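You operate a simulated robot arm through the tools that you are given. There is no shell and no other tool. Be economical: measure what you need, move in short steps, check, and stop when the job is done.

You run a simulated two-armed robot. Do the job below in one go: nothing can be reset, and whatever is moved stays where it is left.

Task
Press the teal button marked ease off three times. Put the green pad with white band in the teal tray with green band. Fetch the orange tag and set it in the grey tray marked meter. Fetch the cup marked three with orange handle and set it on top of the teal clipboard with orange band. Put the grey plug with blue band on the kerb between the two boxes. Fetch the pink padlock and set it in the grey basket with green handle. Take the cap off the pale banded jug with grey cap and lay it down on the inside of the wash stand sink. Any order will do. Set down upright: cup marked three with orange handle.
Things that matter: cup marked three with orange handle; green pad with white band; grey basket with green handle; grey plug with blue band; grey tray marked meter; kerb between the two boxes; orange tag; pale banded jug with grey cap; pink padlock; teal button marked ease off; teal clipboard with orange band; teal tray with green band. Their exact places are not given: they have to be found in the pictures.

It is judged by the outcome, as a careful person would: the job done as asked, and still so three seconds after it is handed in. It fails if anything else is knocked over, pushed out of place, dropped, spilled or broken. A push-on lid holds only when it is set on centred and level and pressed home; a screw cap is set on level and turned clockwise until tight.

Robot
Two 7-joint arms with two-finger parallel grippers on one trunk, on a base that drives. Base frame: it is fixed to the floor where the robot stands at the start and does not move with it; the origin is under the middle of the robot, x ahead of it, y to its left, z up. Lengths are in mm, angles in rad, forces in N, time in s.
The left shoulder is at the start at [66, 174, 1209], the right one opposite. With the tool pointing down near the work surface each hand reaches from about 100 to 380 mm from the robot's upright axis, wherever it stands, measured 20 degrees to its own side. Places, roughly: cup marked three with orange handle [-6000, 750, 750]; green pad with white band (7x10x6 cm) [-1500, -3400, 1700]; grey basket with green handle (12x11x12 cm) [-6300, -3400, 600]; grey plug with blue band (5x5x5 cm) [-6200, -3200, 600]; grey tray marked meter [-2750, -750, 500]; kerb between the two boxes (22x25 cm) [-2440, -1080, 380]; orange tag [-3750, 750, 250]; pale banded jug with grey cap [-1500, 4750, 750]; pink padlock (5x3x8 cm) [-6500, -3500, 600]; teal button marked ease off [500, 100, 800]; teal clipboard with orange band [-3500, -750, 500]; teal tray with green band (33x18x4 cm) [-3000, -3500, 600]. Payload 3.6 kg a hand.
Tool frame (each hand has its own): the origin (TCP) lies between the finger pads and is the grasp point; the fingertips stand 30 mm ahead of it; z points along the fingers, y is the line along which they close. Largest opening 110 mm; finger width 20, thickness 10; the body of the gripper, 48 by 112 mm, starts 55 mm behind the TCP.
Orientation is that of the tool frame in the base frame, as [roll, pitch, yaw] about the fixed x, y, z axes, in that order (R = Rz(yaw) Ry(pitch) Rx(roll)). With the fingers straight down and closing along the base's y, the tool's x points along the base's -x, its y along +y and its z along -z.

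Tools
- The arms move only by the tool nudge_tool. It takes "left_rows", "right_rows" or both (then of equal length, played together; a hand with none holds still); each is a list that holds one entry, the list of rows, each a list of 7 numbers: the shift along the base's x, y, z in units of 250 mm (1.0 is 250 mm), then the turn, a rotation vector about the base's x, y, z in units of 120 degrees (1.0 is 120 degrees), then the closure, from 0 (fully open) to 1 (shut). In form: [[[tx, ty, tz, ax, ay, az, claw], ...]]. A call has 1 to 10 rows; each row is the pose to reach, as a shift and turn from the pose commanded when the call began. A call with a number of a shift or a turn outside -1 to 1 is refused whole. A row lasts 0.2 s, in which the tool goes at most 50 mm and 0.15 rad; a call with a longer step from one row to the next is refused whole, and so is a gripper value outside its range. Where a pose cannot be reached the arm comes as near as it can. A force on the tool above 40 N (or 10 N above the force at the start of the call, whichever is more), or a blocked arm, ends the call early, and 0.2 s more pass. The fingers move at their own pace (about 153 mm/s each) and stop on an object; they squeeze with about 25 N. The grip force told is the motor's: it shows also when the fingers shut on nothing. Time passes only in rows, and 0.2 s behind the last, so rows that repeat a pose let the fingers close. The reply holds the time, the measured pose of the TCP, the force on the tool along the base axes, the opening and the grip force, in the units named above and with some noise, with the torque about the TCP (base axes, N m) and any sound that the robot's microphone picked up.
- Cameras (640 x 400 px; columns grow to the right, rows downward): "scene" is now at [153.5, 17.4, 1372.3]; the picture's right is [0.20, -0.98, 0.00], its down [-0.65, -0.13, -0.75] and it looks along [0.73, 0.15, -0.66] (base axes); focal length 250 px, centre (320, 200). "left" rides on the left gripper at [72, -17, -103] in its tool frame; the picture's right is [0.23, 0.97, 0.00], its down [-0.76, 0.18, -0.62] and it looks along [-0.61, 0.14, 0.78] (tool axes); focal length 222 px, centre (320, 200). "right" rides on the right gripper at [73, 17, -103] in its tool frame; the picture's right is [-0.23, 0.97, 0.00], its down [-0.76, -0.18, -0.62] and it looks along [-0.61, -0.14, 0.78] (tool axes); focal length 222 px, centre (320, 200).
- grab_frame(camera): a new picture of that camera. It takes no simulated time.
- slide_trunk(by): slides the trunk up (or, below 0, down) by that many mm; the arms and the scene camera ride with it, the base frame stays. It gives what a move gives, with no picture.
- base_move(legs): drives the robot by 1 to 6 legs, each [ahead, left, turn to the left] in mm, mm and rad, along the robot's own axes; the way and the turn of a leg run together, so that a leg with both is an arc; at most 1500 mm and 3.142 rad a leg. The arms and the cameras ride along, it lands a little off, and it stops where it bumps. It gives what a move gives.
- pan_tilt(pan, tilt): turns the head with the scene camera to pan (to the left, within 1.501 rad either way) and tilt (down, from -0.506 to 1.204), counted from straight ahead of the robot. It gives what a move gives.
- measure_at(camera, pixels): for up to 12 pixels [column, row] of the newest picture of that camera ("zoom" is the newest enlarged one), the place [x, y, z] in the base frame of the surface seen there, good to about 2 mm. It takes no simulated time.
- close_up(camera, box): a new picture of the part [left, top, right, bottom] of that camera's present view, enlarged. It takes no simulated time.
- job_done(): hands the job in; it is judged then, once.

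Keep the steps short. Do not move on a guess: measure, check each grasp and each placing, and mend mistakes. In all there are 124 turns and 136 pictures (those below and enlarged ones count). Leave the grippers open and the arms clear of the work at the hand-in unless told otherwise, and finish with a single line.

The tools are called after "Request:" as name(argument=value, ...) on one line, values as JSON. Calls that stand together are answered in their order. nudge_tool: Moves the arms, as the interface text tells. Its arguments: {"type":"object","properties":{"left_rows":{"type":"array","items":{"type":"array","items":{"type":"array","items":{"type":"number"}}}},"right_rows":{"type":"array","items":{"type":"array","items":{"type":"array","items":{"type":"number"}}}}},"required":[]} The other tools are called the same way: slide_trunk (by) slides the trunk up or down; base_move (legs) drives the base; pan_tilt (pan, tilt) turns the head that bears the scene camera; grab_frame (camera) takes a picture; measure_at (camera, pixels) gives the place of the surface under pixels of a picture; close_up (camera, box) takes an enlarged picture of a part of a camera's view; job_done () hands the job in.

At the start:

```text
clock: 0.0
left_tool_pos: [433.2, 324.3, 1058.9]
left_orientation: [3.141, 0.0, -3.141]
left_force: [-0.5, -0.7, -0.4]
left_torque: [0.0, -0.01, 0.01]
left_gripper_width: 110.1
left_finger_force: 0.0
right_tool_pos: [408.6, -47.8, 1104.9]
right_orientation: [-3.141, -0.001, -3.14]
right_force: [-0.3, 0.5, 0.3]
right_torque: [-0.01, -0.02, -0.03]
right_gripper_width: 110.0
right_finger_force: 0.0
trunk travel left (down, up): [-325.0, 438.0]
robot x, y, heading: [0.9, -0.8, -0.003]
head pan, tilt: [0.204, 0.726]
```

scene: 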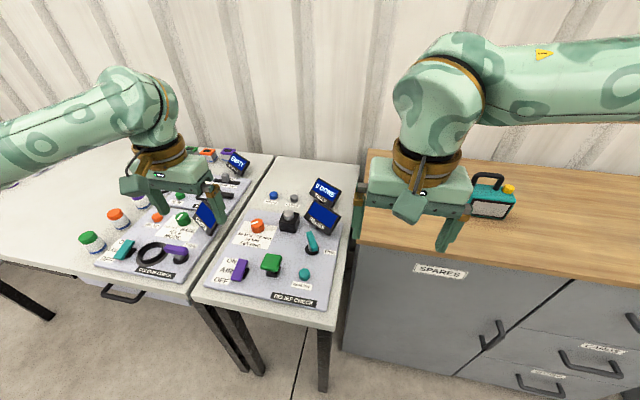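
right: 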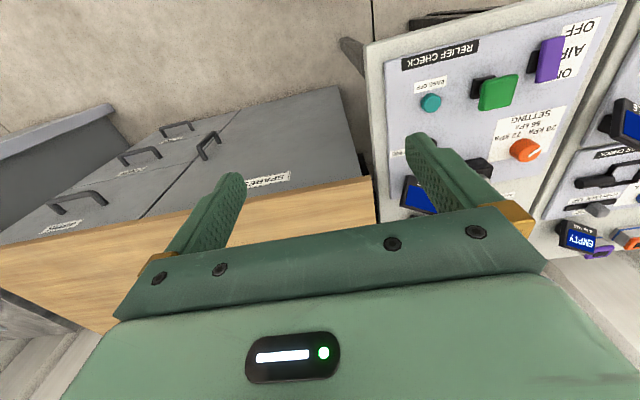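
left: 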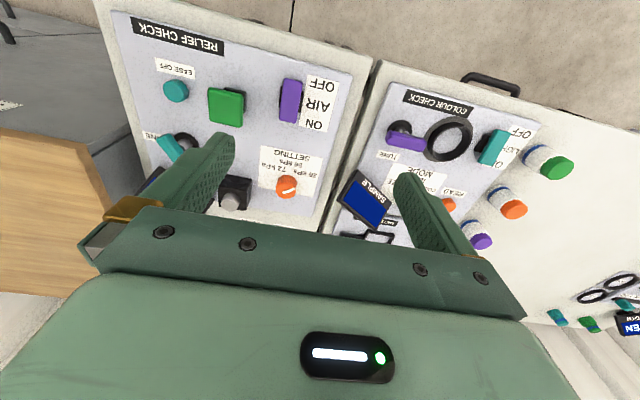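

The teal button labelled EASE OFF looks to be at about (305,274) in the scene; I take a close-up and measure it.

Request:
close_up(camera="scene", box=[200, 170, 360, 310])

Request:
measure_at(camera="scene", pixels=[[305, 274], [305, 286], [290, 285], [271, 262], [312, 243], [320, 265]])

```text
2.86 times, centred on (280, 240) of scene
```

zoom: 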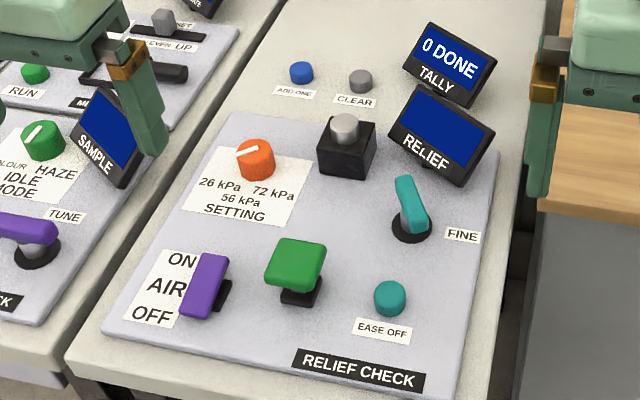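

```text
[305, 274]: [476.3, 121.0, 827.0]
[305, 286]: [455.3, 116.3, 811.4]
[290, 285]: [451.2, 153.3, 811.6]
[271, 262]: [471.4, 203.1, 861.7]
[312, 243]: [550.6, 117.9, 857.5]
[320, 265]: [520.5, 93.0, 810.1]
```

Button top is near [476,121,827]. I measure its outline more exactly, and the table's front edge, to know how close I can drive.

Request:
measure_at(camera="zoom", pixels=[[390, 283], [390, 292], [378, 292], [402, 292], [390, 299], [390, 310], [100, 350], [70, 362], [410, 190], [345, 128]])

Request:
measure_at(camera="scene", pixels=[[200, 300], [330, 325], [10, 262], [345, 340], [450, 380]])

```text
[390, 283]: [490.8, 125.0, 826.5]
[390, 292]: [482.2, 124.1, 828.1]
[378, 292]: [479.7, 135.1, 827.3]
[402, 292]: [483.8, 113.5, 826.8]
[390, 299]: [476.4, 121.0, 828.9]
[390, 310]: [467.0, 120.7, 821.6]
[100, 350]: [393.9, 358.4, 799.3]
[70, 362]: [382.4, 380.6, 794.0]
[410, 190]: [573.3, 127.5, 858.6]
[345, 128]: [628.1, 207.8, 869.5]
```

```text
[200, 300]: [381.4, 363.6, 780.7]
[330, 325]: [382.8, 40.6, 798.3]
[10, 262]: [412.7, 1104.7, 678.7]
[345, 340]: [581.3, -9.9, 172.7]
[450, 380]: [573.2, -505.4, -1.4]
```

Button centre is about [481,124], top z 828. Table edge x=382. I try with the left arm from here: shut fingers, move over the button at a safe height, while moving the right arm outward.

Request:
nudge_tool(left_rows=[[[0.038, -0.16, -0.08, 0, 0, 0, 1], [0.076, -0.32, -0.16, 0, 0, 0, 1], [0.115, -0.48, -0.24, 0, 0, 0, 1], [0.154, -0.64, -0.32, 0, 0, 0, 1], [0.192, -0.8, -0.4, 0, 0, 0, 1], [0.192, -0.8, -0.4, 0, 0, 0, 1]]], right_rows=[[[0, -0.16, 0, 0, 0, 0, 0], [0, -0.32, 0, 0, 0, 0, 0], [0, -0.48, 0, 0, 0, 0, 0], [0, -0.6, 0, 0, 0, 0, 0], [0, -0.6, 0, 0, 0, 0, 0], [0, -0.6, 0, 0, 0, 0, 0]]])

```text
clock: 1.4
left_tool_pos: [479.3, 119.7, 960.8]
left_orientation: [3.14, 0.001, -3.139]
left_force: [-1.0, 0.1, -0.6]
left_torque: [-0.02, 0.0, -0.03]
left_gripper_width: 0.2
left_finger_force: 25.3
right_tool_pos: [409.8, -196.2, 1105.7]
right_orientation: [3.142, 0.0, 3.141]
right_force: [0.0, 0.2, -0.3]
right_torque: [-0.01, -0.05, -0.01]
right_gripper_width: 109.9
right_finger_force: 0.0
trunk travel left (down, up): [-325.0, 438.0]
robot x, y, heading: [-3.5, 1.0, -0.002]
head pan, tilt: [0.204, 0.726]
```

The hand reached it at z 961. I lower to tip z≈842, just above the button, and look.

Request:
nudge_tool(left_rows=[[[0.004, 0.012, -0.18, 0, 0, 0, 1], [0.006, 0.016, -0.35, 0, 0, 0, 1], [0.006, 0.016, -0.35, 0, 0, 0, 1]]])

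Request:
grab_frame(camera="left")

Request:
close_up(camera="scene", box=[220, 190, 380, 300])

```text
clock: 2.2
left_tool_pos: [483.3, 124.7, 872.0]
left_orientation: [3.14, 0.0, -3.139]
left_force: [-0.2, -0.6, 0.3]
left_torque: [0.01, -0.02, 0.02]
left_gripper_width: 0.2
left_finger_force: 24.7
right_tool_pos: [408.9, -195.8, 1105.9]
right_orientation: [3.141, 0.0, -3.141]
right_force: [-0.7, 0.0, 0.2]
right_torque: [0.02, -0.01, 0.01]
right_gripper_width: 110.1
right_finger_force: 0.1
trunk travel left (down, up): [-325.0, 438.0]
robot x, y, heading: [2.3, 0.8, 0.003]
head pan, tilt: [0.204, 0.726]
```

```text
131 pictures are left
```

left: 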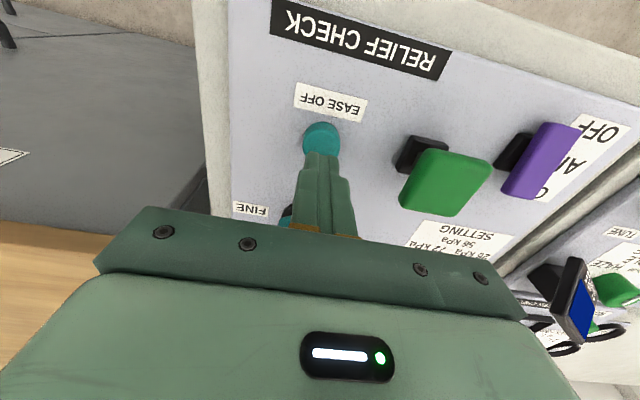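

```text
3.64 times, centred on (300, 245) of scene
```

zoom: 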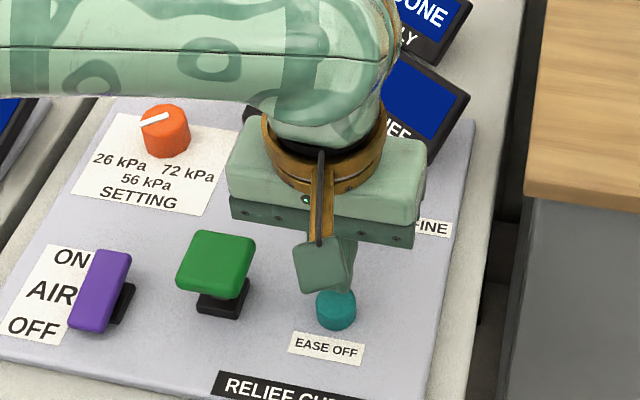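

Fingertips sit over the button. First press: down in small steps ~20 mm, then back up.

Request:
nudge_tool(left_rows=[[[0, 0, -0.04, 0, 0, 0, 1], [0, 0, -0.06, 0, 0, 0, 1], [0, 0, -0.075, 0, 0, 0, 1], [0, 0, -0.085, 0, 0, 0, 1], [0, 0, -0.085, 0, 0, 0, 1]]])

```text
clock: 3.4
left_tool_pos: [481.5, 126.5, 852.5]
left_orientation: [-3.141, 0.006, -3.14]
left_force: [4.3, 0.6, 25.0]
left_torque: [0.02, -0.07, -0.37]
left_gripper_width: 0.0
left_finger_force: 25.2
right_tool_pos: [408.7, -197.0, 1107.6]
right_orientation: [-3.142, 0.0, -3.14]
right_force: [-0.6, 0.4, 0.0]
right_torque: [0.0, -0.02, 0.01]
right_gripper_width: 110.0
right_finger_force: 0.0
trunk travel left (down, up): [-325.0, 438.0]
robot x, y, heading: [-4.3, 0.9, 0.001]
head pan, tilt: [0.204, 0.726]
heard: click
```

A click: press one registered. I lift clear and see whether release makes a sound.

Request:
nudge_tool(left_rows=[[[0, 0, 0.06, 0, 0, 0, 1], [0, 0, 0.09, 0, 0, 0, 1], [0, 0, 0.09, 0, 0, 0, 1]]])

Request:
close_up(camera="left", box=[220, 80, 420, 220])

Request:
nudge_tool(left_rows=[[[0, 0, -0.04, 0, 0, 0, 1], [0, 0, -0.06, 0, 0, 0, 1], [0, 0, -0.075, 0, 0, 0, 1], [0, 0, -0.09, 0, 0, 0, 1], [0, 0, -0.09, 0, 0, 0, 1]]])

```text
clock: 4.2
left_tool_pos: [480.0, 125.2, 871.8]
left_orientation: [3.141, -0.002, -3.14]
left_force: [0.5, -0.6, -0.8]
left_torque: [-0.02, -0.03, 0.0]
left_gripper_width: 0.0
left_finger_force: 24.8
right_tool_pos: [409.4, -196.4, 1105.8]
right_orientation: [-3.142, -0.001, -3.14]
right_force: [-0.2, -0.5, -0.2]
right_torque: [-0.04, 0.01, 0.01]
right_gripper_width: 110.0
right_finger_force: 0.1
trunk travel left (down, up): [-325.0, 438.0]
robot x, y, heading: [0.3, 2.2, -0.0]
head pan, tilt: [0.204, 0.726]
```

```text
2.86 times, centred on (320, 150) of left
```

zoom: 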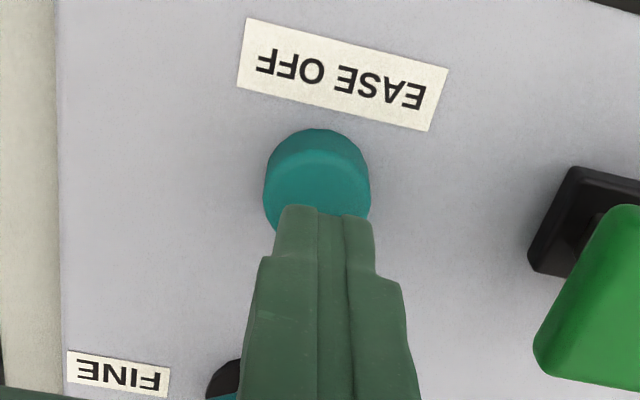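

```text
clock: 5.4
left_tool_pos: [480.2, 125.8, 852.5]
left_orientation: [-3.141, 0.007, -3.141]
left_force: [0.0, 4.3, 30.4]
left_torque: [0.06, 0.04, -0.22]
left_gripper_width: 0.0
left_finger_force: 25.3
right_tool_pos: [406.7, -197.5, 1106.9]
right_orientation: [3.139, 0.002, 3.14]
right_force: [0.0, -0.6, 0.5]
right_torque: [0.02, -0.01, -0.03]
right_gripper_width: 110.2
right_finger_force: 0.2
trunk travel left (down, up): [-325.0, 438.0]
robot x, y, heading: [-1.8, -0.1, -0.004]
head pan, tilt: [0.204, 0.726]
heard: click
```

Second click. Lift and press a third time, then lift well clear.

Request:
nudge_tool(left_rows=[[[0, 0, 0.06, 0, 0, 0, 1], [0, 0, 0.09, 0, 0, 0, 1], [0, 0, 0.09, 0, 0, 0, 1]]])

Request:
nudge_tool(left_rows=[[[0, 0, -0.04, 0, 0, 0, 1], [0, 0, -0.06, 0, 0, 0, 1], [0, 0, -0.075, 0, 0, 0, 1], [0, 0, -0.09, 0, 0, 0, 1], [0, 0, -0.09, 0, 0, 0, 1]]])

Request:
nudge_tool(left_rows=[[[0, 0, 0.2, 0, 0, 0, 1], [-0.1, 0, 0.36, 0, 0, 0, 1], [-0.25, 0, 0.44, 0, 0, 0, 1], [-0.4, 0.1, 0.5, 0, 0, 0, 1], [-0.5, 0.2, 0.6, 0, 0, 0, 0.6], [-0.6, 0.3, 0.7, 0, 0, 0, 0.5], [-0.7, 0.4, 0.8, 0, 0, 0, 0.5]]])

```text
clock: 6.2
left_tool_pos: [479.1, 128.3, 872.2]
left_orientation: [-3.141, 0.0, -3.14]
left_force: [-0.6, 0.1, 0.8]
left_torque: [-0.01, -0.01, 0.02]
left_gripper_width: 0.0
left_finger_force: 25.3
right_tool_pos: [409.3, -196.2, 1106.4]
right_orientation: [3.141, -0.003, 3.14]
right_force: [-0.5, 1.0, 0.8]
right_torque: [0.04, 0.0, 0.03]
right_gripper_width: 110.1
right_finger_force: 0.0
trunk travel left (down, up): [-325.0, 438.0]
robot x, y, heading: [2.2, 1.2, -0.002]
head pan, tilt: [0.204, 0.726]
```

```text
clock: 7.4
left_tool_pos: [480.6, 126.5, 852.2]
left_orientation: [-3.14, 0.004, -3.139]
left_force: [1.2, 5.0, 29.2]
left_torque: [0.08, 0.06, -0.1]
left_gripper_width: 0.0
left_finger_force: 25.1
right_tool_pos: [409.0, -196.3, 1106.3]
right_orientation: [-3.141, 0.0, -3.141]
right_force: [-0.8, 0.0, 0.6]
right_torque: [-0.03, 0.04, -0.02]
right_gripper_width: 110.4
right_finger_force: 0.0
trunk travel left (down, up): [-325.0, 438.0]
robot x, y, heading: [-0.7, 4.0, 0.002]
head pan, tilt: [0.204, 0.726]
heard: click
```

```text
clock: 9.0
left_tool_pos: [307.4, 228.7, 1051.4]
left_orientation: [-3.14, -0.002, -3.141]
left_force: [-0.8, -0.6, 0.4]
left_torque: [0.0, 0.0, -0.01]
left_gripper_width: 55.2
left_finger_force: 0.1
right_tool_pos: [409.2, -195.4, 1106.0]
right_orientation: [3.14, -0.001, 3.14]
right_force: [0.3, -0.4, -0.6]
right_torque: [-0.01, -0.04, -0.01]
right_gripper_width: 110.2
right_finger_force: 0.0
trunk travel left (down, up): [-325.0, 438.0]
robot x, y, heading: [-2.8, -0.3, 0.001]
head pan, tilt: [0.204, 0.726]
```

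Three clicks done. Now I back off, tuck in the right arm, turn around and look at the room.

Request:
nudge_tool(right_rows=[[[-0.15, 0, 0.1, 0, 0, 0, 0.5], [-0.3, 0, 0.15, 0, 0, 0, 0.5], [-0.45, 0, 0.15, 0, 0, 0, 0.5]]])

Request:
base_move(legs=[[-500, 0, 0], [0, 0, 3.14]])

Request:
pan_tilt(pan=0, tilt=0.2)

Request:
grab_frame(camera="scene")

```text
clock: 9.8
left_tool_pos: [307.3, 228.2, 1051.5]
left_orientation: [3.14, 0.003, -3.14]
left_force: [-0.9, -0.8, 0.2]
left_torque: [-0.01, -0.02, -0.01]
left_gripper_width: 55.3
left_finger_force: 0.1
right_tool_pos: [294.4, -197.6, 1144.1]
right_orientation: [3.141, -0.001, 3.141]
right_force: [0.1, 0.6, 0.3]
right_torque: [0.03, -0.05, 0.0]
right_gripper_width: 55.0
right_finger_force: 0.1
trunk travel left (down, up): [-325.0, 438.0]
robot x, y, heading: [-0.7, 0.6, -0.001]
head pan, tilt: [0.204, 0.726]
```

```text
clock: 20.1
left_tool_pos: [-816.4, -220.4, 1050.6]
left_orientation: [3.141, 0.0, -0.014]
left_force: [0.8, 0.6, -0.3]
left_torque: [0.01, -0.01, 0.0]
left_gripper_width: 55.2
left_finger_force: 0.0
right_tool_pos: [-796.5, 205.0, 1144.1]
right_orientation: [-3.141, 0.0, -0.018]
right_force: [0.3, -0.2, 0.3]
right_torque: [-0.02, 0.01, -0.04]
right_gripper_width: 55.1
right_finger_force: 0.1
trunk travel left (down, up): [-325.0, 438.0]
robot x, y, heading: [-504.9, 5.6, 3.124]
head pan, tilt: [0.204, 0.726]
```

```text
clock: 21.0
left_tool_pos: [-816.9, -220.0, 1050.9]
left_orientation: [-3.141, 0.001, -0.015]
left_force: [-0.3, 0.6, -0.3]
left_torque: [0.0, -0.01, 0.01]
left_gripper_width: 55.0
left_finger_force: 0.0
right_tool_pos: [-796.7, 205.2, 1144.9]
right_orientation: [-3.141, 0.001, -0.017]
right_force: [0.2, 0.3, -0.4]
right_torque: [-0.02, 0.02, 0.03]
right_gripper_width: 54.9
right_finger_force: 0.0
trunk travel left (down, up): [-325.0, 438.0]
robot x, y, heading: [-502.4, 3.2, 3.123]
head pan, tilt: [0.0, 0.201]
```

```text
128 pictures are left
```

scene: 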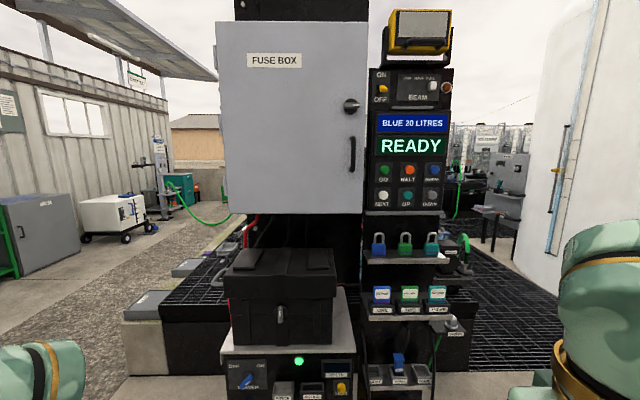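

A fuse-box rig stands ahead (facing −x). I look to both sides.

Request:
pan_tilt(pan=1.0, tilt=0.25)

Request:
grab_frame(camera="scene")

Request:
measure_at(camera="scene", pixels=[[100, 200], [200, 200], [320, 200], [420, 200], [520, 200], [600, 200], [320, 320], [450, 320], [580, 320]])

Request:
pan_tilt(pan=-1.0, tilt=0.25)

Request:
grab_frame(camera="scene")

Request:
measure_at(camera="scene", pixels=[[100, 200], [200, 200], [320, 200], [420, 200], [520, 200], [600, 200], [320, 320], [450, 320], [180, 320]])

```text
clock: 22.3
left_tool_pos: [-815.7, -219.5, 1051.2]
left_orientation: [-3.141, -0.001, -0.015]
left_force: [0.0, -0.1, 0.6]
left_torque: [0.02, 0.0, -0.02]
left_gripper_width: 55.1
left_finger_force: 0.0
right_tool_pos: [-796.6, 204.9, 1144.9]
right_orientation: [-3.141, 0.0, -0.018]
right_force: [-0.2, 0.5, -0.9]
right_torque: [-0.02, 0.0, 0.0]
right_gripper_width: 55.0
right_finger_force: 0.1
trunk travel left (down, up): [-325.0, 438.0]
robot x, y, heading: [-504.8, 2.6, 3.123]
head pan, tilt: [1.0, 0.25]
```

```text
127 pictures are left
```

scene: 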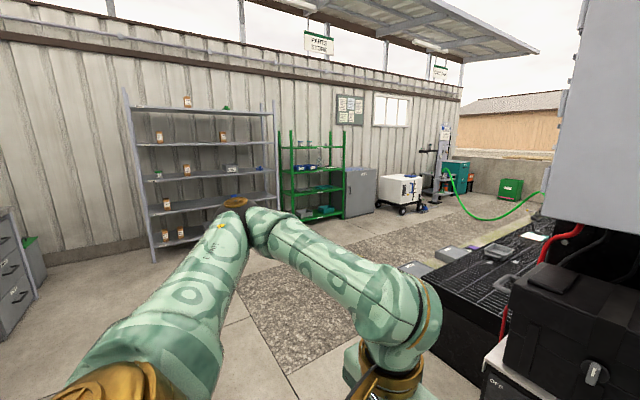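

```text
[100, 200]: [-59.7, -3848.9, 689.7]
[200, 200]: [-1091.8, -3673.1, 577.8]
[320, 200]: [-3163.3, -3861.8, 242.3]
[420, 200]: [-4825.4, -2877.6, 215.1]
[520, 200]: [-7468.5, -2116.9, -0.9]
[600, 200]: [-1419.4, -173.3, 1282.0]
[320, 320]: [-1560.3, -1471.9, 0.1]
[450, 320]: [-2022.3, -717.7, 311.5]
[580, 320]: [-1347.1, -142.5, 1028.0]
```

```text
clock: 24.2
left_tool_pos: [-816.1, -219.0, 1050.6]
left_orientation: [-3.14, -0.001, -0.015]
left_force: [0.0, 0.1, -0.2]
left_torque: [-0.01, 0.02, 0.02]
left_gripper_width: 55.1
left_finger_force: 0.1
right_tool_pos: [-797.0, 205.6, 1143.7]
right_orientation: [-3.139, 0.0, -0.017]
right_force: [0.3, 0.0, -0.1]
right_torque: [-0.01, 0.02, -0.05]
right_gripper_width: 55.2
right_finger_force: 0.0
trunk travel left (down, up): [-325.0, 438.0]
robot x, y, heading: [-505.5, 2.7, 3.123]
head pan, tilt: [-1.0, 0.25]
```

```text
126 pictures are left
```

scene: 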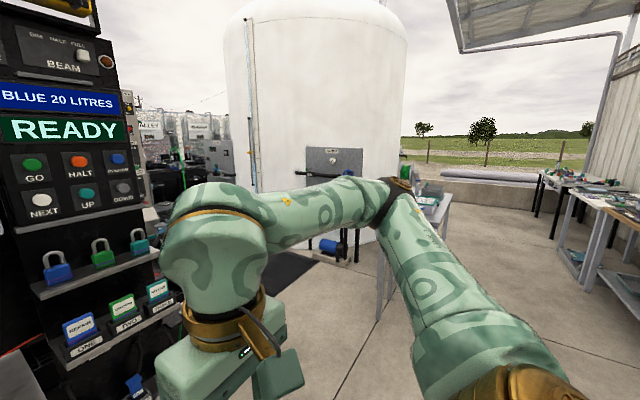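

```text
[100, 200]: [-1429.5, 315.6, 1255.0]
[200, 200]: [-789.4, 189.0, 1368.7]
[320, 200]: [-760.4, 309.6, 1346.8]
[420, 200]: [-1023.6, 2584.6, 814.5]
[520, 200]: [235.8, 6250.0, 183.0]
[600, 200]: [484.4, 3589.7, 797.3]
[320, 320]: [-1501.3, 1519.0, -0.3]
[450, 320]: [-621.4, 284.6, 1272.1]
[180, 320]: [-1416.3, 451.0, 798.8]
```

Shelves stand along the −y wall. I turn to face −y and drive toward the tall grey shelf where the pad should be (near x −1500, z 1700), stopping short to look.

Request:
base_move(legs=[[0, 0, 1.59], [1200, -500, 0], [900, -450, 0]])

Request:
pan_tilt(pan=0, tilt=-0.1)

Request:
grab_frame(camera="scene")

```text
clock: 39.5
left_tool_pos: [-1120.7, -2438.4, 1051.5]
left_orientation: [3.141, 0.001, 1.608]
left_force: [0.1, -0.5, -0.3]
left_torque: [0.01, 0.04, 0.0]
left_gripper_width: 55.2
left_finger_force: 0.1
right_tool_pos: [-1546.8, -2441.5, 1145.3]
right_orientation: [3.141, -0.001, 1.607]
right_force: [0.1, -0.1, 0.4]
right_torque: [-0.01, -0.01, 0.0]
right_gripper_width: 55.1
right_finger_force: 0.1
trunk travel left (down, up): [-325.0, 438.0]
robot x, y, heading: [-1364.1, -2137.0, -1.536]
head pan, tilt: [-1.0, 0.25]
```

```text
clock: 40.8
left_tool_pos: [-1121.2, -2437.9, 1051.5]
left_orientation: [-3.14, 0.0, 1.61]
left_force: [0.3, -0.2, -0.1]
left_torque: [-0.02, -0.03, 0.0]
left_gripper_width: 55.3
left_finger_force: 0.0
right_tool_pos: [-1545.9, -2441.7, 1144.8]
right_orientation: [3.142, 0.0, 1.608]
right_force: [-0.4, 0.4, 0.5]
right_torque: [-0.03, 0.03, 0.0]
right_gripper_width: 55.3
right_finger_force: 0.0
trunk travel left (down, up): [-325.0, 438.0]
robot x, y, heading: [-1363.2, -2139.0, -1.535]
head pan, tilt: [0.0, -0.099]
```

```text
125 pictures are left
```

scene: 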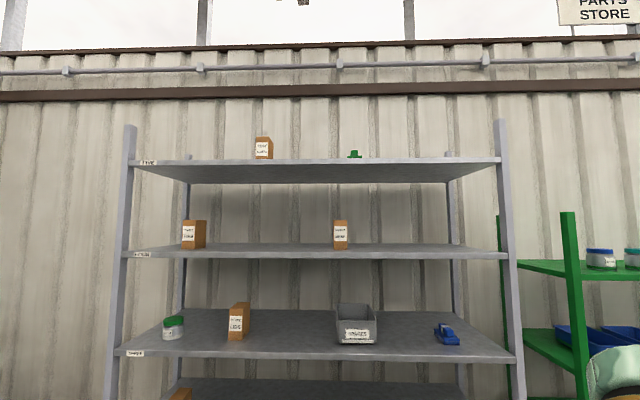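

A green item is on the top shelf at (355,154). I raise the trunk to see over the shelf edge.

Request:
slide_trunk(by=430)

Request:
close_up(camera="scene", box=[240, 180, 480, 330])

```text
refused: 430 is not a number from -400 to 400
```

```text
2.67 times, centred on (360, 255) of scene
```

zoom: 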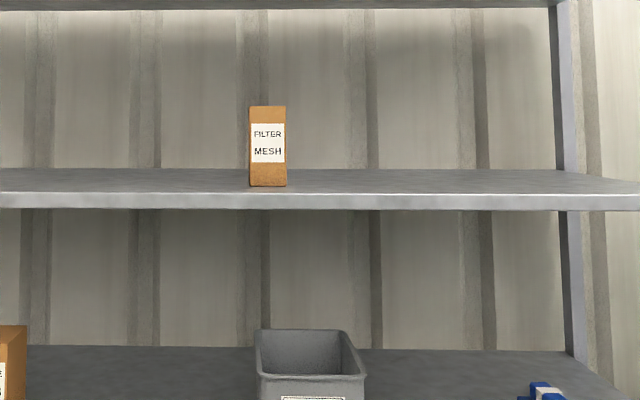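

Limit is 400; I raise by 400 and look.

Request:
slide_trunk(by=400)

Request:
grab_frame(camera="scene")

```text
clock: 44.6
left_tool_pos: [-1121.5, -2437.7, 1451.0]
left_orientation: [3.141, 0.0, 1.61]
left_force: [0.5, -0.3, 0.6]
left_torque: [-0.01, -0.02, 0.02]
left_gripper_width: 55.0
left_finger_force: 0.1
right_tool_pos: [-1545.8, -2441.4, 1545.1]
right_orientation: [-3.141, -0.001, 1.607]
right_force: [0.0, -0.5, -0.3]
right_torque: [-0.02, -0.02, -0.01]
right_gripper_width: 55.3
right_finger_force: 0.0
trunk travel left (down, up): [-725.0, 38.0]
robot x, y, heading: [-1360.8, -2138.6, -1.53]
head pan, tilt: [0.0, -0.099]
```

```text
123 pictures are left
```

scene: 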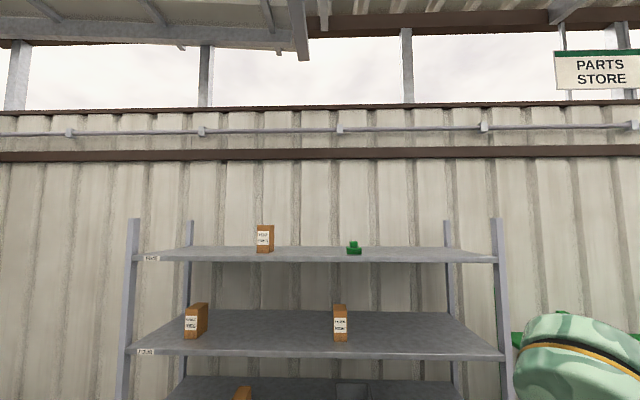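

Request:
close_up(camera="scene", box=[320, 225, 400, 275])

Request:
measure_at(camera="scene", pixels=[[354, 243], [354, 249], [354, 253], [347, 252], [361, 252], [354, 261], [354, 258], [130, 230], [500, 230], [265, 240]])

```text
8.00 times, centred on (360, 250) of scene
```

zoom: 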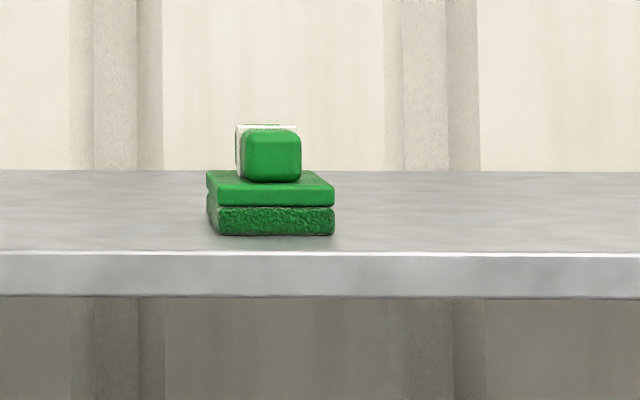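

```text
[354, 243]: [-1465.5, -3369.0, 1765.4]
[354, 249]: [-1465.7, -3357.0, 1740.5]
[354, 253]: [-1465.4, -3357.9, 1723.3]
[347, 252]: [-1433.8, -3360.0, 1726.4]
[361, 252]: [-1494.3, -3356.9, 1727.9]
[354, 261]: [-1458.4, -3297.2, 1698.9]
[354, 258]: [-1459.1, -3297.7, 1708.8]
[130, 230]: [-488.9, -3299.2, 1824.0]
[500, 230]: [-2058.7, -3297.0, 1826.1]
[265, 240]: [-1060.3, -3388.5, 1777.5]
```

The pad is a scrub block: base x −1433…−1495, z 1708–1741, with a ~30 mm wide grip block above (z 1741–1769). Plan: right hand horizontal, gripping the top block. I square up, drive closer, and turn the right tool forward.

Request:
base_move(legs=[[0, 0, -0.038], [660, 0, 0]])

Request:
nudge_tool(right_rows=[[[0, 0.1, 0.1, -0.07, 0, 0, 0], [0, 0.2, 0.2, -0.14, 0, 0, 0], [0, 0.2, 0.3, -0.21, 0, 0, 0], [0, 0.2, 0.4, -0.28, 0, 0, 0], [0, 0.2, 0.5, -0.35, 0, 0, 0], [0, 0.2, 0.6, -0.42, 0, 0, 0], [0, 0.2, 0.7, -0.49, 0, 0, 0], [0, 0.2, 0.8, -0.56, 0, 0, 0], [0, 0.2, 0.9, -0.63, 0, 0, 0], [0, 0.2, 0.9, -0.7, 0, 0, 0]]])

Request:
grab_frame(camera="scene")

```text
clock: 48.7
left_tool_pos: [-1120.6, -3101.7, 1451.4]
left_orientation: [3.141, -0.001, 1.59]
left_force: [-0.5, -0.1, 1.3]
left_torque: [-0.04, -0.01, -0.01]
left_gripper_width: 54.7
left_finger_force: 0.0
right_tool_pos: [-1546.3, -3095.7, 1543.7]
right_orientation: [-3.141, 0.0, 1.587]
right_force: [0.3, 0.8, -0.1]
right_torque: [0.0, 0.01, 0.01]
right_gripper_width: 55.1
right_finger_force: 0.1
trunk travel left (down, up): [-725.0, 38.0]
robot x, y, heading: [-1352.0, -2796.1, -1.552]
head pan, tilt: [0.0, -0.099]
```

```text
clock: 50.9
left_tool_pos: [-1120.3, -3101.3, 1452.0]
left_orientation: [-3.141, -0.001, 1.591]
left_force: [-0.7, -0.1, -0.6]
left_torque: [0.01, 0.0, -0.02]
left_gripper_width: 55.2
left_finger_force: 0.0
right_tool_pos: [-1533.7, -3055.4, 1821.8]
right_orientation: [-2.972, 1.463, 1.742]
right_force: [-0.4, -0.3, 0.3]
right_torque: [0.02, -0.01, -0.04]
right_gripper_width: 110.0
right_finger_force: 0.0
right hand out of reach, approached as far as the arm can: row 3, 4, 5, 6, 7, 8, 9, 10
trunk travel left (down, up): [-725.0, 38.0]
robot x, y, heading: [-1355.3, -2797.4, -1.55]
head pan, tilt: [0.0, -0.099]
```

```text
121 pictures are left
```

scene: 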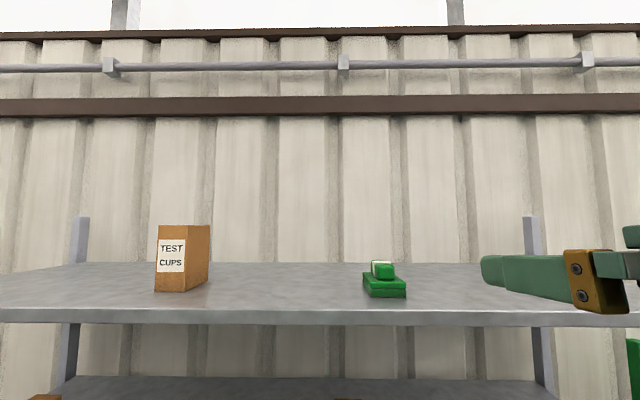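

The tool is nearly horizontal. I measure the pad again from here.

Request:
close_up(camera="scene", box=[340, 240, 436, 300])

Request:
measure_at(camera="zoom", pixels=[[280, 200], [245, 160], [245, 190], [360, 160], [360, 210], [300, 220], [300, 240], [150, 240], [440, 300], [440, 370], [170, 300], [300, 390]])

```text
6.67 times, centred on (388, 270) of scene
```

zoom: 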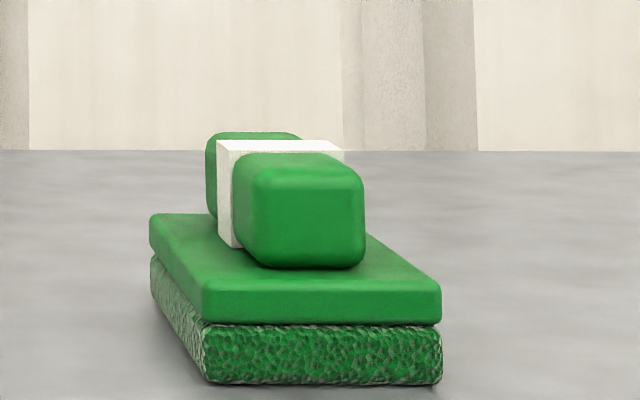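

```text
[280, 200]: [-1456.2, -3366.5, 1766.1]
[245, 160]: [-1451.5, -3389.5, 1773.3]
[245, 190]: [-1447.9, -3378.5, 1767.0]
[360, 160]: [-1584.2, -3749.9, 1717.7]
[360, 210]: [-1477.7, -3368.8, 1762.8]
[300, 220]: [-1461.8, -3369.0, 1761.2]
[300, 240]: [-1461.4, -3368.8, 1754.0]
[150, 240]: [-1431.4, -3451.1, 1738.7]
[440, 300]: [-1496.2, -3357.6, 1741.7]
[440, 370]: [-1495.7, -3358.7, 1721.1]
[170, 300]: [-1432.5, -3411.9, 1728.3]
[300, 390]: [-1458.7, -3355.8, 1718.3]
```

Grip block: x −1447…−1478, y −3367…−3443, z ~1748–1776. Target TCP [−1463,−3400,1763]. First to a pre-grasp point in front of it.

Request:
nudge_tool(right_rows=[[[0.066, -0.144, 0, 0, 0, 0, 0.3], [0.132, -0.288, 0, 0, 0, 0, 0.3], [0.2, -0.432, 0, 0, 0, 0, 0.3], [0.266, -0.576, 0, 0, 0, 0, 0.3], [0.332, -0.72, 0, 0, 0, 0, 0.3], [0.332, -0.72, 0, 0, 0, 0, 0.3]]])

```text
clock: 52.3
left_tool_pos: [-1120.7, -3102.1, 1452.2]
left_orientation: [-3.141, 0.001, 1.59]
left_force: [0.5, 0.4, -0.4]
left_torque: [0.0, -0.01, 0.01]
left_gripper_width: 55.1
left_finger_force: 0.0
right_tool_pos: [-1450.4, -3233.8, 1819.9]
right_orientation: [-2.978, 1.464, 1.738]
right_force: [-0.1, 0.0, 0.7]
right_torque: [0.05, -0.01, 0.02]
right_gripper_width: 77.1
right_finger_force: 0.1
trunk travel left (down, up): [-725.0, 38.0]
robot x, y, heading: [-1353.5, -2798.9, -1.552]
head pan, tilt: [0.0, -0.099]
```

Pose is good (fingers toward −y, 6° down). Now lower 57 mm, centre in x, then advance over the block and close.

Request:
nudge_tool(right_rows=[[[-0.026, 0, -0.15, 0, 0, 0, 0.3], [-0.052, 0, -0.228, 0, 0, 0, 0.3], [-0.052, -0.17, -0.228, 0, 0, 0, 0.3], [-0.052, -0.34, -0.228, 0, 0, 0, 0.3], [-0.052, -0.51, -0.228, 0, 0, 0, 0.3], [-0.052, -0.51, -0.228, 0, 0, 0, 0.3]]])

Request:
close_up(camera="scene", box=[320, 220, 480, 320])

Request:
grab_frame(camera="right")

```text
clock: 53.7
left_tool_pos: [-1122.3, -3101.5, 1451.7]
left_orientation: [3.141, 0.0, 1.587]
left_force: [-0.2, 0.4, 0.7]
left_torque: [-0.05, 0.04, 0.02]
left_gripper_width: 55.2
left_finger_force: 0.1
right_tool_pos: [-1462.1, -3363.6, 1763.8]
right_orientation: [-2.974, 1.464, 1.742]
right_force: [0.1, 1.3, -0.5]
right_torque: [0.02, 0.03, 0.02]
right_gripper_width: 76.6
right_finger_force: 0.0
trunk travel left (down, up): [-725.0, 38.0]
robot x, y, heading: [-1353.9, -2796.6, -1.551]
head pan, tilt: [0.0, -0.099]
```

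```text
4.00 times, centred on (400, 270) of scene
```

zoom: 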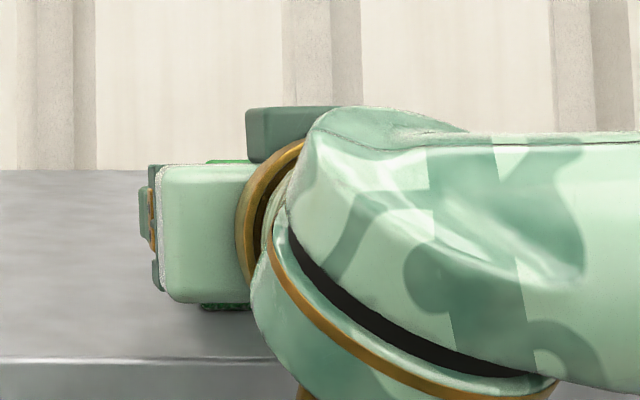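

```text
118 pictures are left
```

right: 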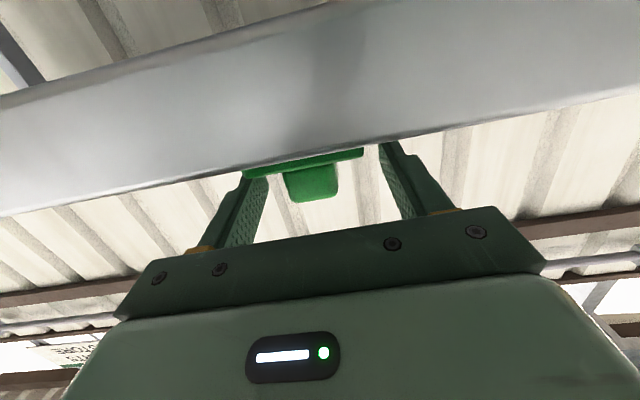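

The grip block is between the fingers, tips overlapping 26 mm. The hand camera hangs below and could meet the shelf edge, so I advance only 12 mm more, then close.

Request:
nudge_tool(right_rows=[[[0, -0.024, 0, 0, 0, 0, 0.3], [0, -0.048, 0, 0, 0, 0, 0.3], [0, -0.048, 0, 0, 0, 0, 1], [0, -0.048, 0, 0, 0, 0, 1], [0, -0.048, 0, 0, 0, 0, 1]]])

```text
clock: 54.9
left_tool_pos: [-1120.8, -3103.0, 1450.6]
left_orientation: [3.142, 0.0, 1.591]
left_force: [0.0, 0.2, -0.2]
left_torque: [0.0, 0.01, 0.02]
left_gripper_width: 55.2
left_finger_force: 0.1
right_tool_pos: [-1462.4, -3377.0, 1764.3]
right_orientation: [-2.979, 1.463, 1.735]
right_force: [-0.9, -1.2, 1.7]
right_torque: [-0.03, -0.06, -0.07]
right_gripper_width: 31.6
right_finger_force: 25.4
trunk travel left (down, up): [-725.0, 38.0]
robot x, y, heading: [-1355.0, -2795.3, -1.556]
head pan, tilt: [0.0, -0.099]
```

Gripped at 31.6 mm. I lift 50 mm and withdraw from the shelf.

Request:
nudge_tool(right_rows=[[[0, 0, 0.08, 0, 0, 0, 1], [0, 0.02, 0.2, 0, 0, 0, 1], [0, 0.2, 0.25, 0, 0, 0, 1], [0, 0.4, 0.25, 0, 0, 0, 1], [0, 0.6, 0.25, 0, 0, 0, 1], [0, 0.72, 0.25, 0, 0, 0, 1]]])

Request:
grab_frame(camera="scene")

```text
clock: 56.3
left_tool_pos: [-1121.0, -3101.1, 1451.7]
left_orientation: [3.141, 0.003, 1.59]
left_force: [0.1, -0.4, 0.3]
left_torque: [-0.02, 0.0, -0.01]
left_gripper_width: 55.0
left_finger_force: 0.2
right_tool_pos: [-1464.2, -3193.5, 1825.3]
right_orientation: [-2.973, 1.465, 1.738]
right_force: [-0.6, -0.4, -0.5]
right_torque: [0.0, 0.01, -0.03]
right_gripper_width: 31.4
right_finger_force: 24.9
trunk travel left (down, up): [-725.0, 38.0]
robot x, y, heading: [-1353.3, -2797.9, -1.552]
head pan, tilt: [0.0, -0.099]
```

```text
117 pictures are left
```

scene: 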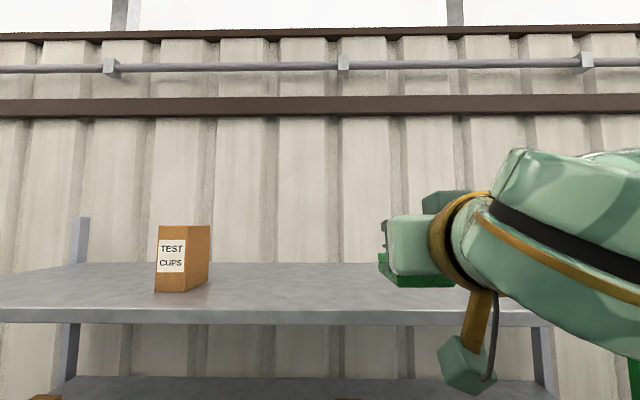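

Pad is held. I back off, slide over to the green rack (−x), lower the trunk 400 and look for the teal tray.

Request:
base_move(legs=[[-500, 0, -0.018], [0, -1450, 0]])

Request:
slide_trunk(by=-400)

Request:
pan_tilt(pan=0, tilt=0.5)

Request:
grab_frame(camera="scene")

```text
clock: 66.1
left_tool_pos: [-2579.4, -2603.5, 1450.8]
left_orientation: [-3.141, 0.001, 1.592]
left_force: [-0.2, 0.0, 0.7]
left_torque: [0.03, 0.02, 0.01]
left_gripper_width: 55.0
left_finger_force: 0.0
right_tool_pos: [-2923.2, -2700.3, 1826.2]
right_orientation: [-2.973, 1.464, 1.744]
right_force: [0.2, 0.7, -0.5]
right_torque: [0.01, 0.0, -0.01]
right_gripper_width: 31.4
right_finger_force: 24.6
trunk travel left (down, up): [-725.0, 38.0]
robot x, y, heading: [-2813.2, -2301.7, -1.549]
head pan, tilt: [0.0, -0.099]
```

```text
clock: 69.9
left_tool_pos: [-2580.2, -2604.8, 1051.5]
left_orientation: [3.141, 0.0, 1.594]
left_force: [-0.2, -1.4, -0.1]
left_torque: [0.03, -0.02, 0.0]
left_gripper_width: 54.7
left_finger_force: 0.1
right_tool_pos: [-2924.1, -2698.7, 1425.5]
right_orientation: [-2.974, 1.464, 1.746]
right_force: [-0.1, -1.1, 0.7]
right_torque: [0.08, -0.01, -0.01]
right_gripper_width: 31.2
right_finger_force: 24.6
trunk travel left (down, up): [-325.0, 438.0]
robot x, y, heading: [-2811.3, -2298.8, -1.548]
head pan, tilt: [0.0, -0.099]
```

```text
clock: 70.9
left_tool_pos: [-2580.8, -2604.7, 1051.8]
left_orientation: [3.141, -0.001, 1.592]
left_force: [-0.5, -1.0, -0.5]
left_torque: [0.01, 0.01, -0.02]
left_gripper_width: 54.9
left_finger_force: 0.0
right_tool_pos: [-2923.7, -2699.4, 1425.9]
right_orientation: [-2.977, 1.465, 1.74]
right_force: [0.2, 0.4, -1.5]
right_torque: [0.02, -0.01, 0.0]
right_gripper_width: 31.5
right_finger_force: 24.8
trunk travel left (down, up): [-325.0, 438.0]
robot x, y, heading: [-2814.3, -2299.8, -1.547]
head pan, tilt: [0.0, 0.499]
```

```text
116 pictures are left
```

scene: 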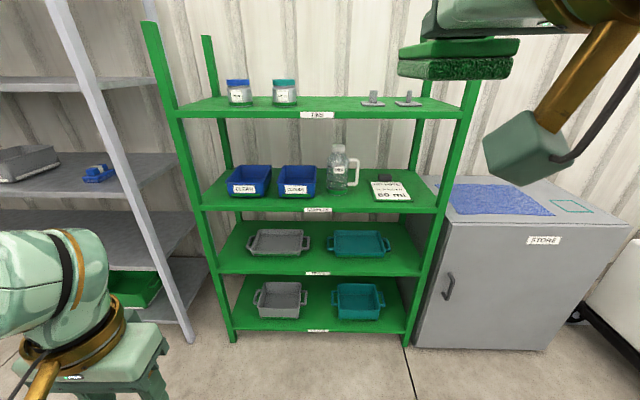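

Two teal trays: (360,243) and (360,300). I zoom to find the one with the green band.

Request:
close_up(camera="scene", box=[220, 210, 440, 340])

Request:
measure_at(camera="scene", pixels=[[332, 233], [386, 233], [390, 256], [330, 256], [360, 240], [360, 255], [360, 300], [360, 272], [360, 210], [360, 205], [200, 271], [430, 271]])

```text
2.91 times, centred on (330, 275) of scene
```

zoom: 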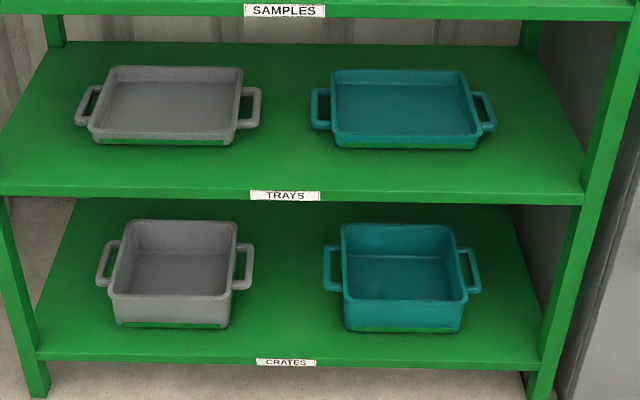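

```text
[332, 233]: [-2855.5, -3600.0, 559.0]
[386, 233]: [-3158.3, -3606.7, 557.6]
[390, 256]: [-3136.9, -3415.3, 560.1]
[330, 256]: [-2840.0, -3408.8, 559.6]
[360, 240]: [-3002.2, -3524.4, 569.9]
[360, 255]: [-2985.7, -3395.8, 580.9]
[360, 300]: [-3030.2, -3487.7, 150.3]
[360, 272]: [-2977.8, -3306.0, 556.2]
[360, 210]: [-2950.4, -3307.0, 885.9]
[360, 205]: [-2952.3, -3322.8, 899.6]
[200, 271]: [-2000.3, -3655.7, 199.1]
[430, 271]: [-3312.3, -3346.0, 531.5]
```

The wide shallow teal tray (with green band), centre ≈[−2992,−3505], shelf z 560, next shelf above ~880. The hand camera hangs low, so I'll tilt the hand 20° further down for clearance. First shift right, lower trunk, then lower the arm in front of the rack.

Request:
base_move(legs=[[0, -70, -0.022]])

Request:
slide_trunk(by=-320)

Request:
nudge_tool(right_rows=[[[0, 0, -0.16, 0.05, 0, 0, 1], [0, 0, -0.32, 0.11, 0, 0, 1], [0, 0, -0.48, 0.167, 0, 0, 1], [0, 0, -0.64, 0.167, 0, 0, 1], [0, 0, -0.8, 0.167, 0, 0, 1], [0, 0, -0.96, 0.167, 0, 0, 1]]])

Request:
nudge_tool(right_rows=[[[0, 0, -0.16, 0, 0, 0, 1], [0, 0, -0.32, 0, 0, 0, 1], [0, 0, -0.48, 0, 0, 0, 1], [0, 0, -0.54, 0, 0, 0, 1]]])

Request:
grab_frame(camera="scene")

```text
clock: 72.0
left_tool_pos: [-2659.4, -2609.7, 1051.2]
left_orientation: [3.138, 0.001, 1.57]
left_force: [0.0, -0.6, 0.0]
left_torque: [0.05, -0.03, 0.01]
left_gripper_width: 55.2
left_finger_force: 0.1
right_tool_pos: [-3005.6, -2698.0, 1424.9]
right_orientation: [-2.996, 1.464, 1.699]
right_force: [0.1, -0.1, -1.4]
right_torque: [0.0, -0.01, 0.05]
right_gripper_width: 31.3
right_finger_force: 24.8
trunk travel left (down, up): [-325.0, 438.0]
robot x, y, heading: [-2885.4, -2306.0, -1.573]
head pan, tilt: [0.0, 0.499]
```

```text
clock: 73.7
left_tool_pos: [-2658.4, -2640.9, 842.6]
left_orientation: [3.142, -0.174, 1.57]
left_force: [-0.9, -0.3, -0.7]
left_torque: [-0.01, -0.01, -0.04]
left_gripper_width: 54.8
left_finger_force: 0.2
right_tool_pos: [-3037.2, -2751.2, 1219.3]
right_orientation: [-2.917, 1.321, 1.617]
right_force: [0.3, 1.4, -0.4]
right_torque: [0.0, -0.02, -0.02]
right_gripper_width: 31.5
right_finger_force: 25.3
trunk travel left (down, up): [-161.0, 602.0]
robot x, y, heading: [-2889.0, -2299.0, -1.573]
head pan, tilt: [0.0, 0.499]
stopped: the arm was blocked; the commanded pose is now the measured one
```

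```text
clock: 75.0
left_tool_pos: [-2658.3, -2639.4, 844.3]
left_orientation: [-3.141, -0.17, 1.571]
left_force: [0.4, -0.5, -0.1]
left_torque: [-0.05, 0.02, 0.03]
left_gripper_width: 54.9
left_finger_force: 0.0
right_tool_pos: [-3015.8, -2772.3, 987.6]
right_orientation: [-2.943, 0.973, 1.601]
right_force: [0.0, 0.0, -0.9]
right_torque: [0.02, 0.0, -0.02]
right_gripper_width: 31.2
right_finger_force: 24.4
right hand out of reach, approached as far as the arm can: row 5, 6
trunk travel left (down, up): [-161.0, 602.0]
robot x, y, heading: [-2887.0, -2300.0, -1.571]
head pan, tilt: [0.0, 0.499]
```

```text
clock: 76.0
left_tool_pos: [-2657.3, -2638.4, 844.5]
left_orientation: [3.141, -0.171, 1.572]
left_force: [-0.1, 0.3, 0.0]
left_torque: [-0.02, 0.0, 0.01]
left_gripper_width: 55.1
left_finger_force: 0.0
right_tool_pos: [-3016.2, -2771.8, 852.5]
right_orientation: [-2.941, 0.977, 1.603]
right_force: [1.2, 0.5, -1.0]
right_torque: [0.02, -0.01, 0.04]
right_gripper_width: 31.4
right_finger_force: 25.3
right hand out of reach, approached as far as the arm can: row 1, 2
trunk travel left (down, up): [-161.0, 602.0]
robot x, y, heading: [-2884.3, -2301.3, -1.574]
head pan, tilt: [0.0, 0.499]
```

```text
114 pictures are left
```

scene: 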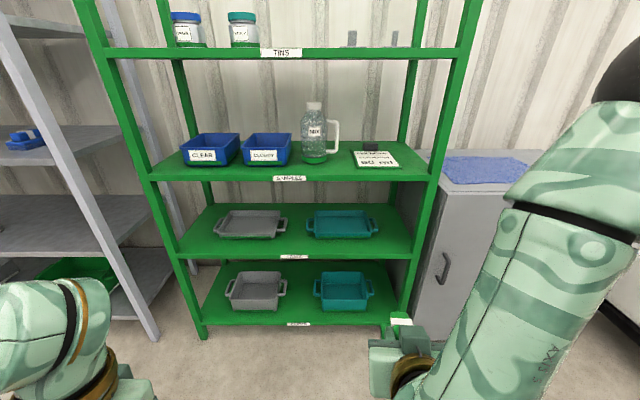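

The trunk stopped part way down (elbow near the base), so the pad hand got twisted a bit: 33° down with a 12° yaw. I correct the orientation to 26° straight −y, and extend outward and down in free space in front of the rack.

Request:
nudge_tool(right_rows=[[[0.02, -0.1, -0.12, -0.013, -0.01, 0.013, 1], [0.04, -0.2, -0.24, -0.026, -0.02, 0.027, 1], [0.06, -0.3, -0.36, -0.039, -0.03, 0.04, 1], [0.08, -0.4, -0.48, -0.052, -0.04, 0.053, 1], [0.1, -0.5, -0.6, -0.065, -0.048, 0.067, 1], [0.1, -0.5, -0.6, -0.065, -0.048, 0.067, 1]]])

Request:
grab_frame(camera="scene")

```text
clock: 77.5
left_tool_pos: [-2657.4, -2637.0, 844.4]
left_orientation: [-3.141, -0.17, 1.571]
left_force: [0.4, 0.2, 0.1]
left_torque: [0.0, -0.02, -0.01]
left_gripper_width: 54.9
left_finger_force: 0.0
right_tool_pos: [-2896.7, -2929.7, 774.3]
right_orientation: [-3.103, 1.069, 1.571]
right_force: [0.5, 0.1, -1.0]
right_torque: [0.02, 0.03, -0.02]
right_gripper_width: 31.3
right_finger_force: 25.3
right hand out of reach, approached as far as the arm can: row 1, 2, 3, 4, 5, 6
trunk travel left (down, up): [-161.0, 602.0]
robot x, y, heading: [-2886.8, -2300.4, -1.574]
head pan, tilt: [0.0, 0.499]
```

```text
113 pictures are left
```

scene: 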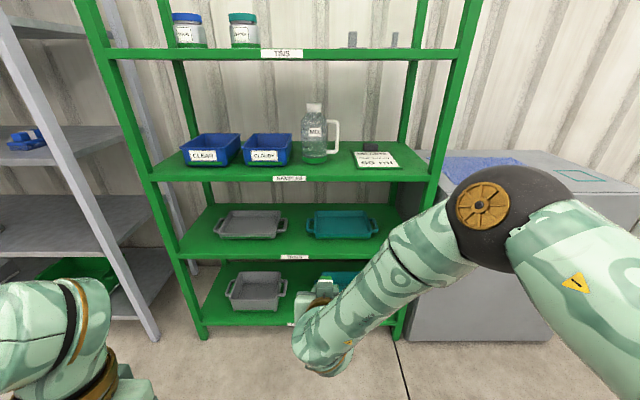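

Orientation is now good (29° down, straight). Try lowering 75 mm and shifting a bit outward.

Request:
nudge_tool(right_rows=[[[0, -0.05, -0.1, 0, 0, 0, 1], [0, -0.1, -0.2, 0, 0, 0, 1], [0, -0.1, -0.3, 0, 0, 0, 1], [0, -0.1, -0.3, 0, 0, 0, 1]]])

```text
clock: 78.5
left_tool_pos: [-2658.7, -2638.8, 844.9]
left_orientation: [3.141, -0.171, 1.57]
left_force: [0.1, 0.2, -0.3]
left_torque: [-0.02, 0.03, -0.02]
left_gripper_width: 54.8
left_finger_force: 0.2
right_tool_pos: [-2880.8, -2972.3, 712.7]
right_orientation: [-3.096, 1.054, 1.567]
right_force: [0.1, -0.3, -1.0]
right_torque: [-0.04, -0.01, 0.01]
right_gripper_width: 31.3
right_finger_force: 25.3
right hand out of reach, approached as far as the arm can: row 1, 2, 3, 4
trunk travel left (down, up): [-161.0, 602.0]
robot x, y, heading: [-2886.3, -2300.8, -1.574]
head pan, tilt: [0.0, 0.499]
```

Now z 713. I drive right 110 and ahead 300, so the pad is just at the rack front, then check clearances.

Request:
base_move(legs=[[0, -110, 0], [300, 0, 0]])

Request:
grab_frame(camera="scene")

Request:
grab_frame(camera="right")

```text
clock: 81.3
left_tool_pos: [-2772.4, -2943.6, 844.6]
left_orientation: [3.142, -0.172, 1.567]
left_force: [0.6, 0.1, -0.7]
left_torque: [-0.03, -0.01, 0.01]
left_gripper_width: 55.4
left_finger_force: 0.1
right_tool_pos: [-2996.6, -3274.4, 712.8]
right_orientation: [-3.096, 1.052, 1.563]
right_force: [-0.4, 0.5, -0.4]
right_torque: [-0.01, 0.01, 0.02]
right_gripper_width: 31.3
right_finger_force: 24.5
trunk travel left (down, up): [-161.0, 602.0]
robot x, y, heading: [-2997.4, -2605.9, -1.571]
head pan, tilt: [0.0, 0.499]
```

```text
112 pictures are left
```

scene: 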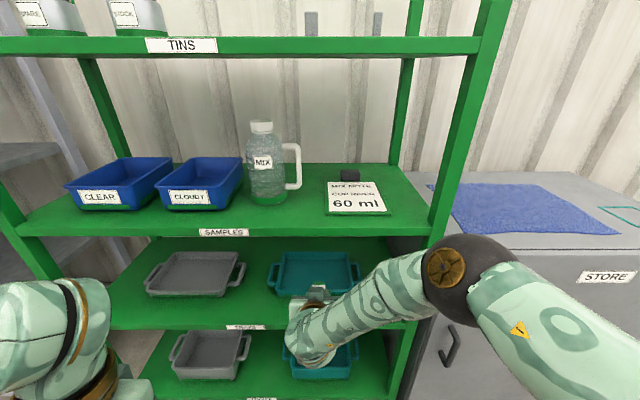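

```text
111 pictures are left
```

right: 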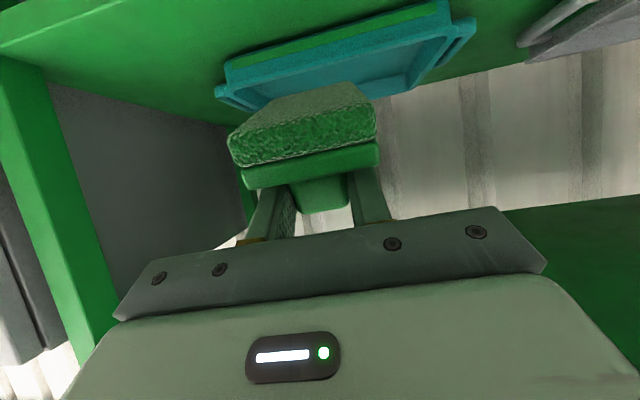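

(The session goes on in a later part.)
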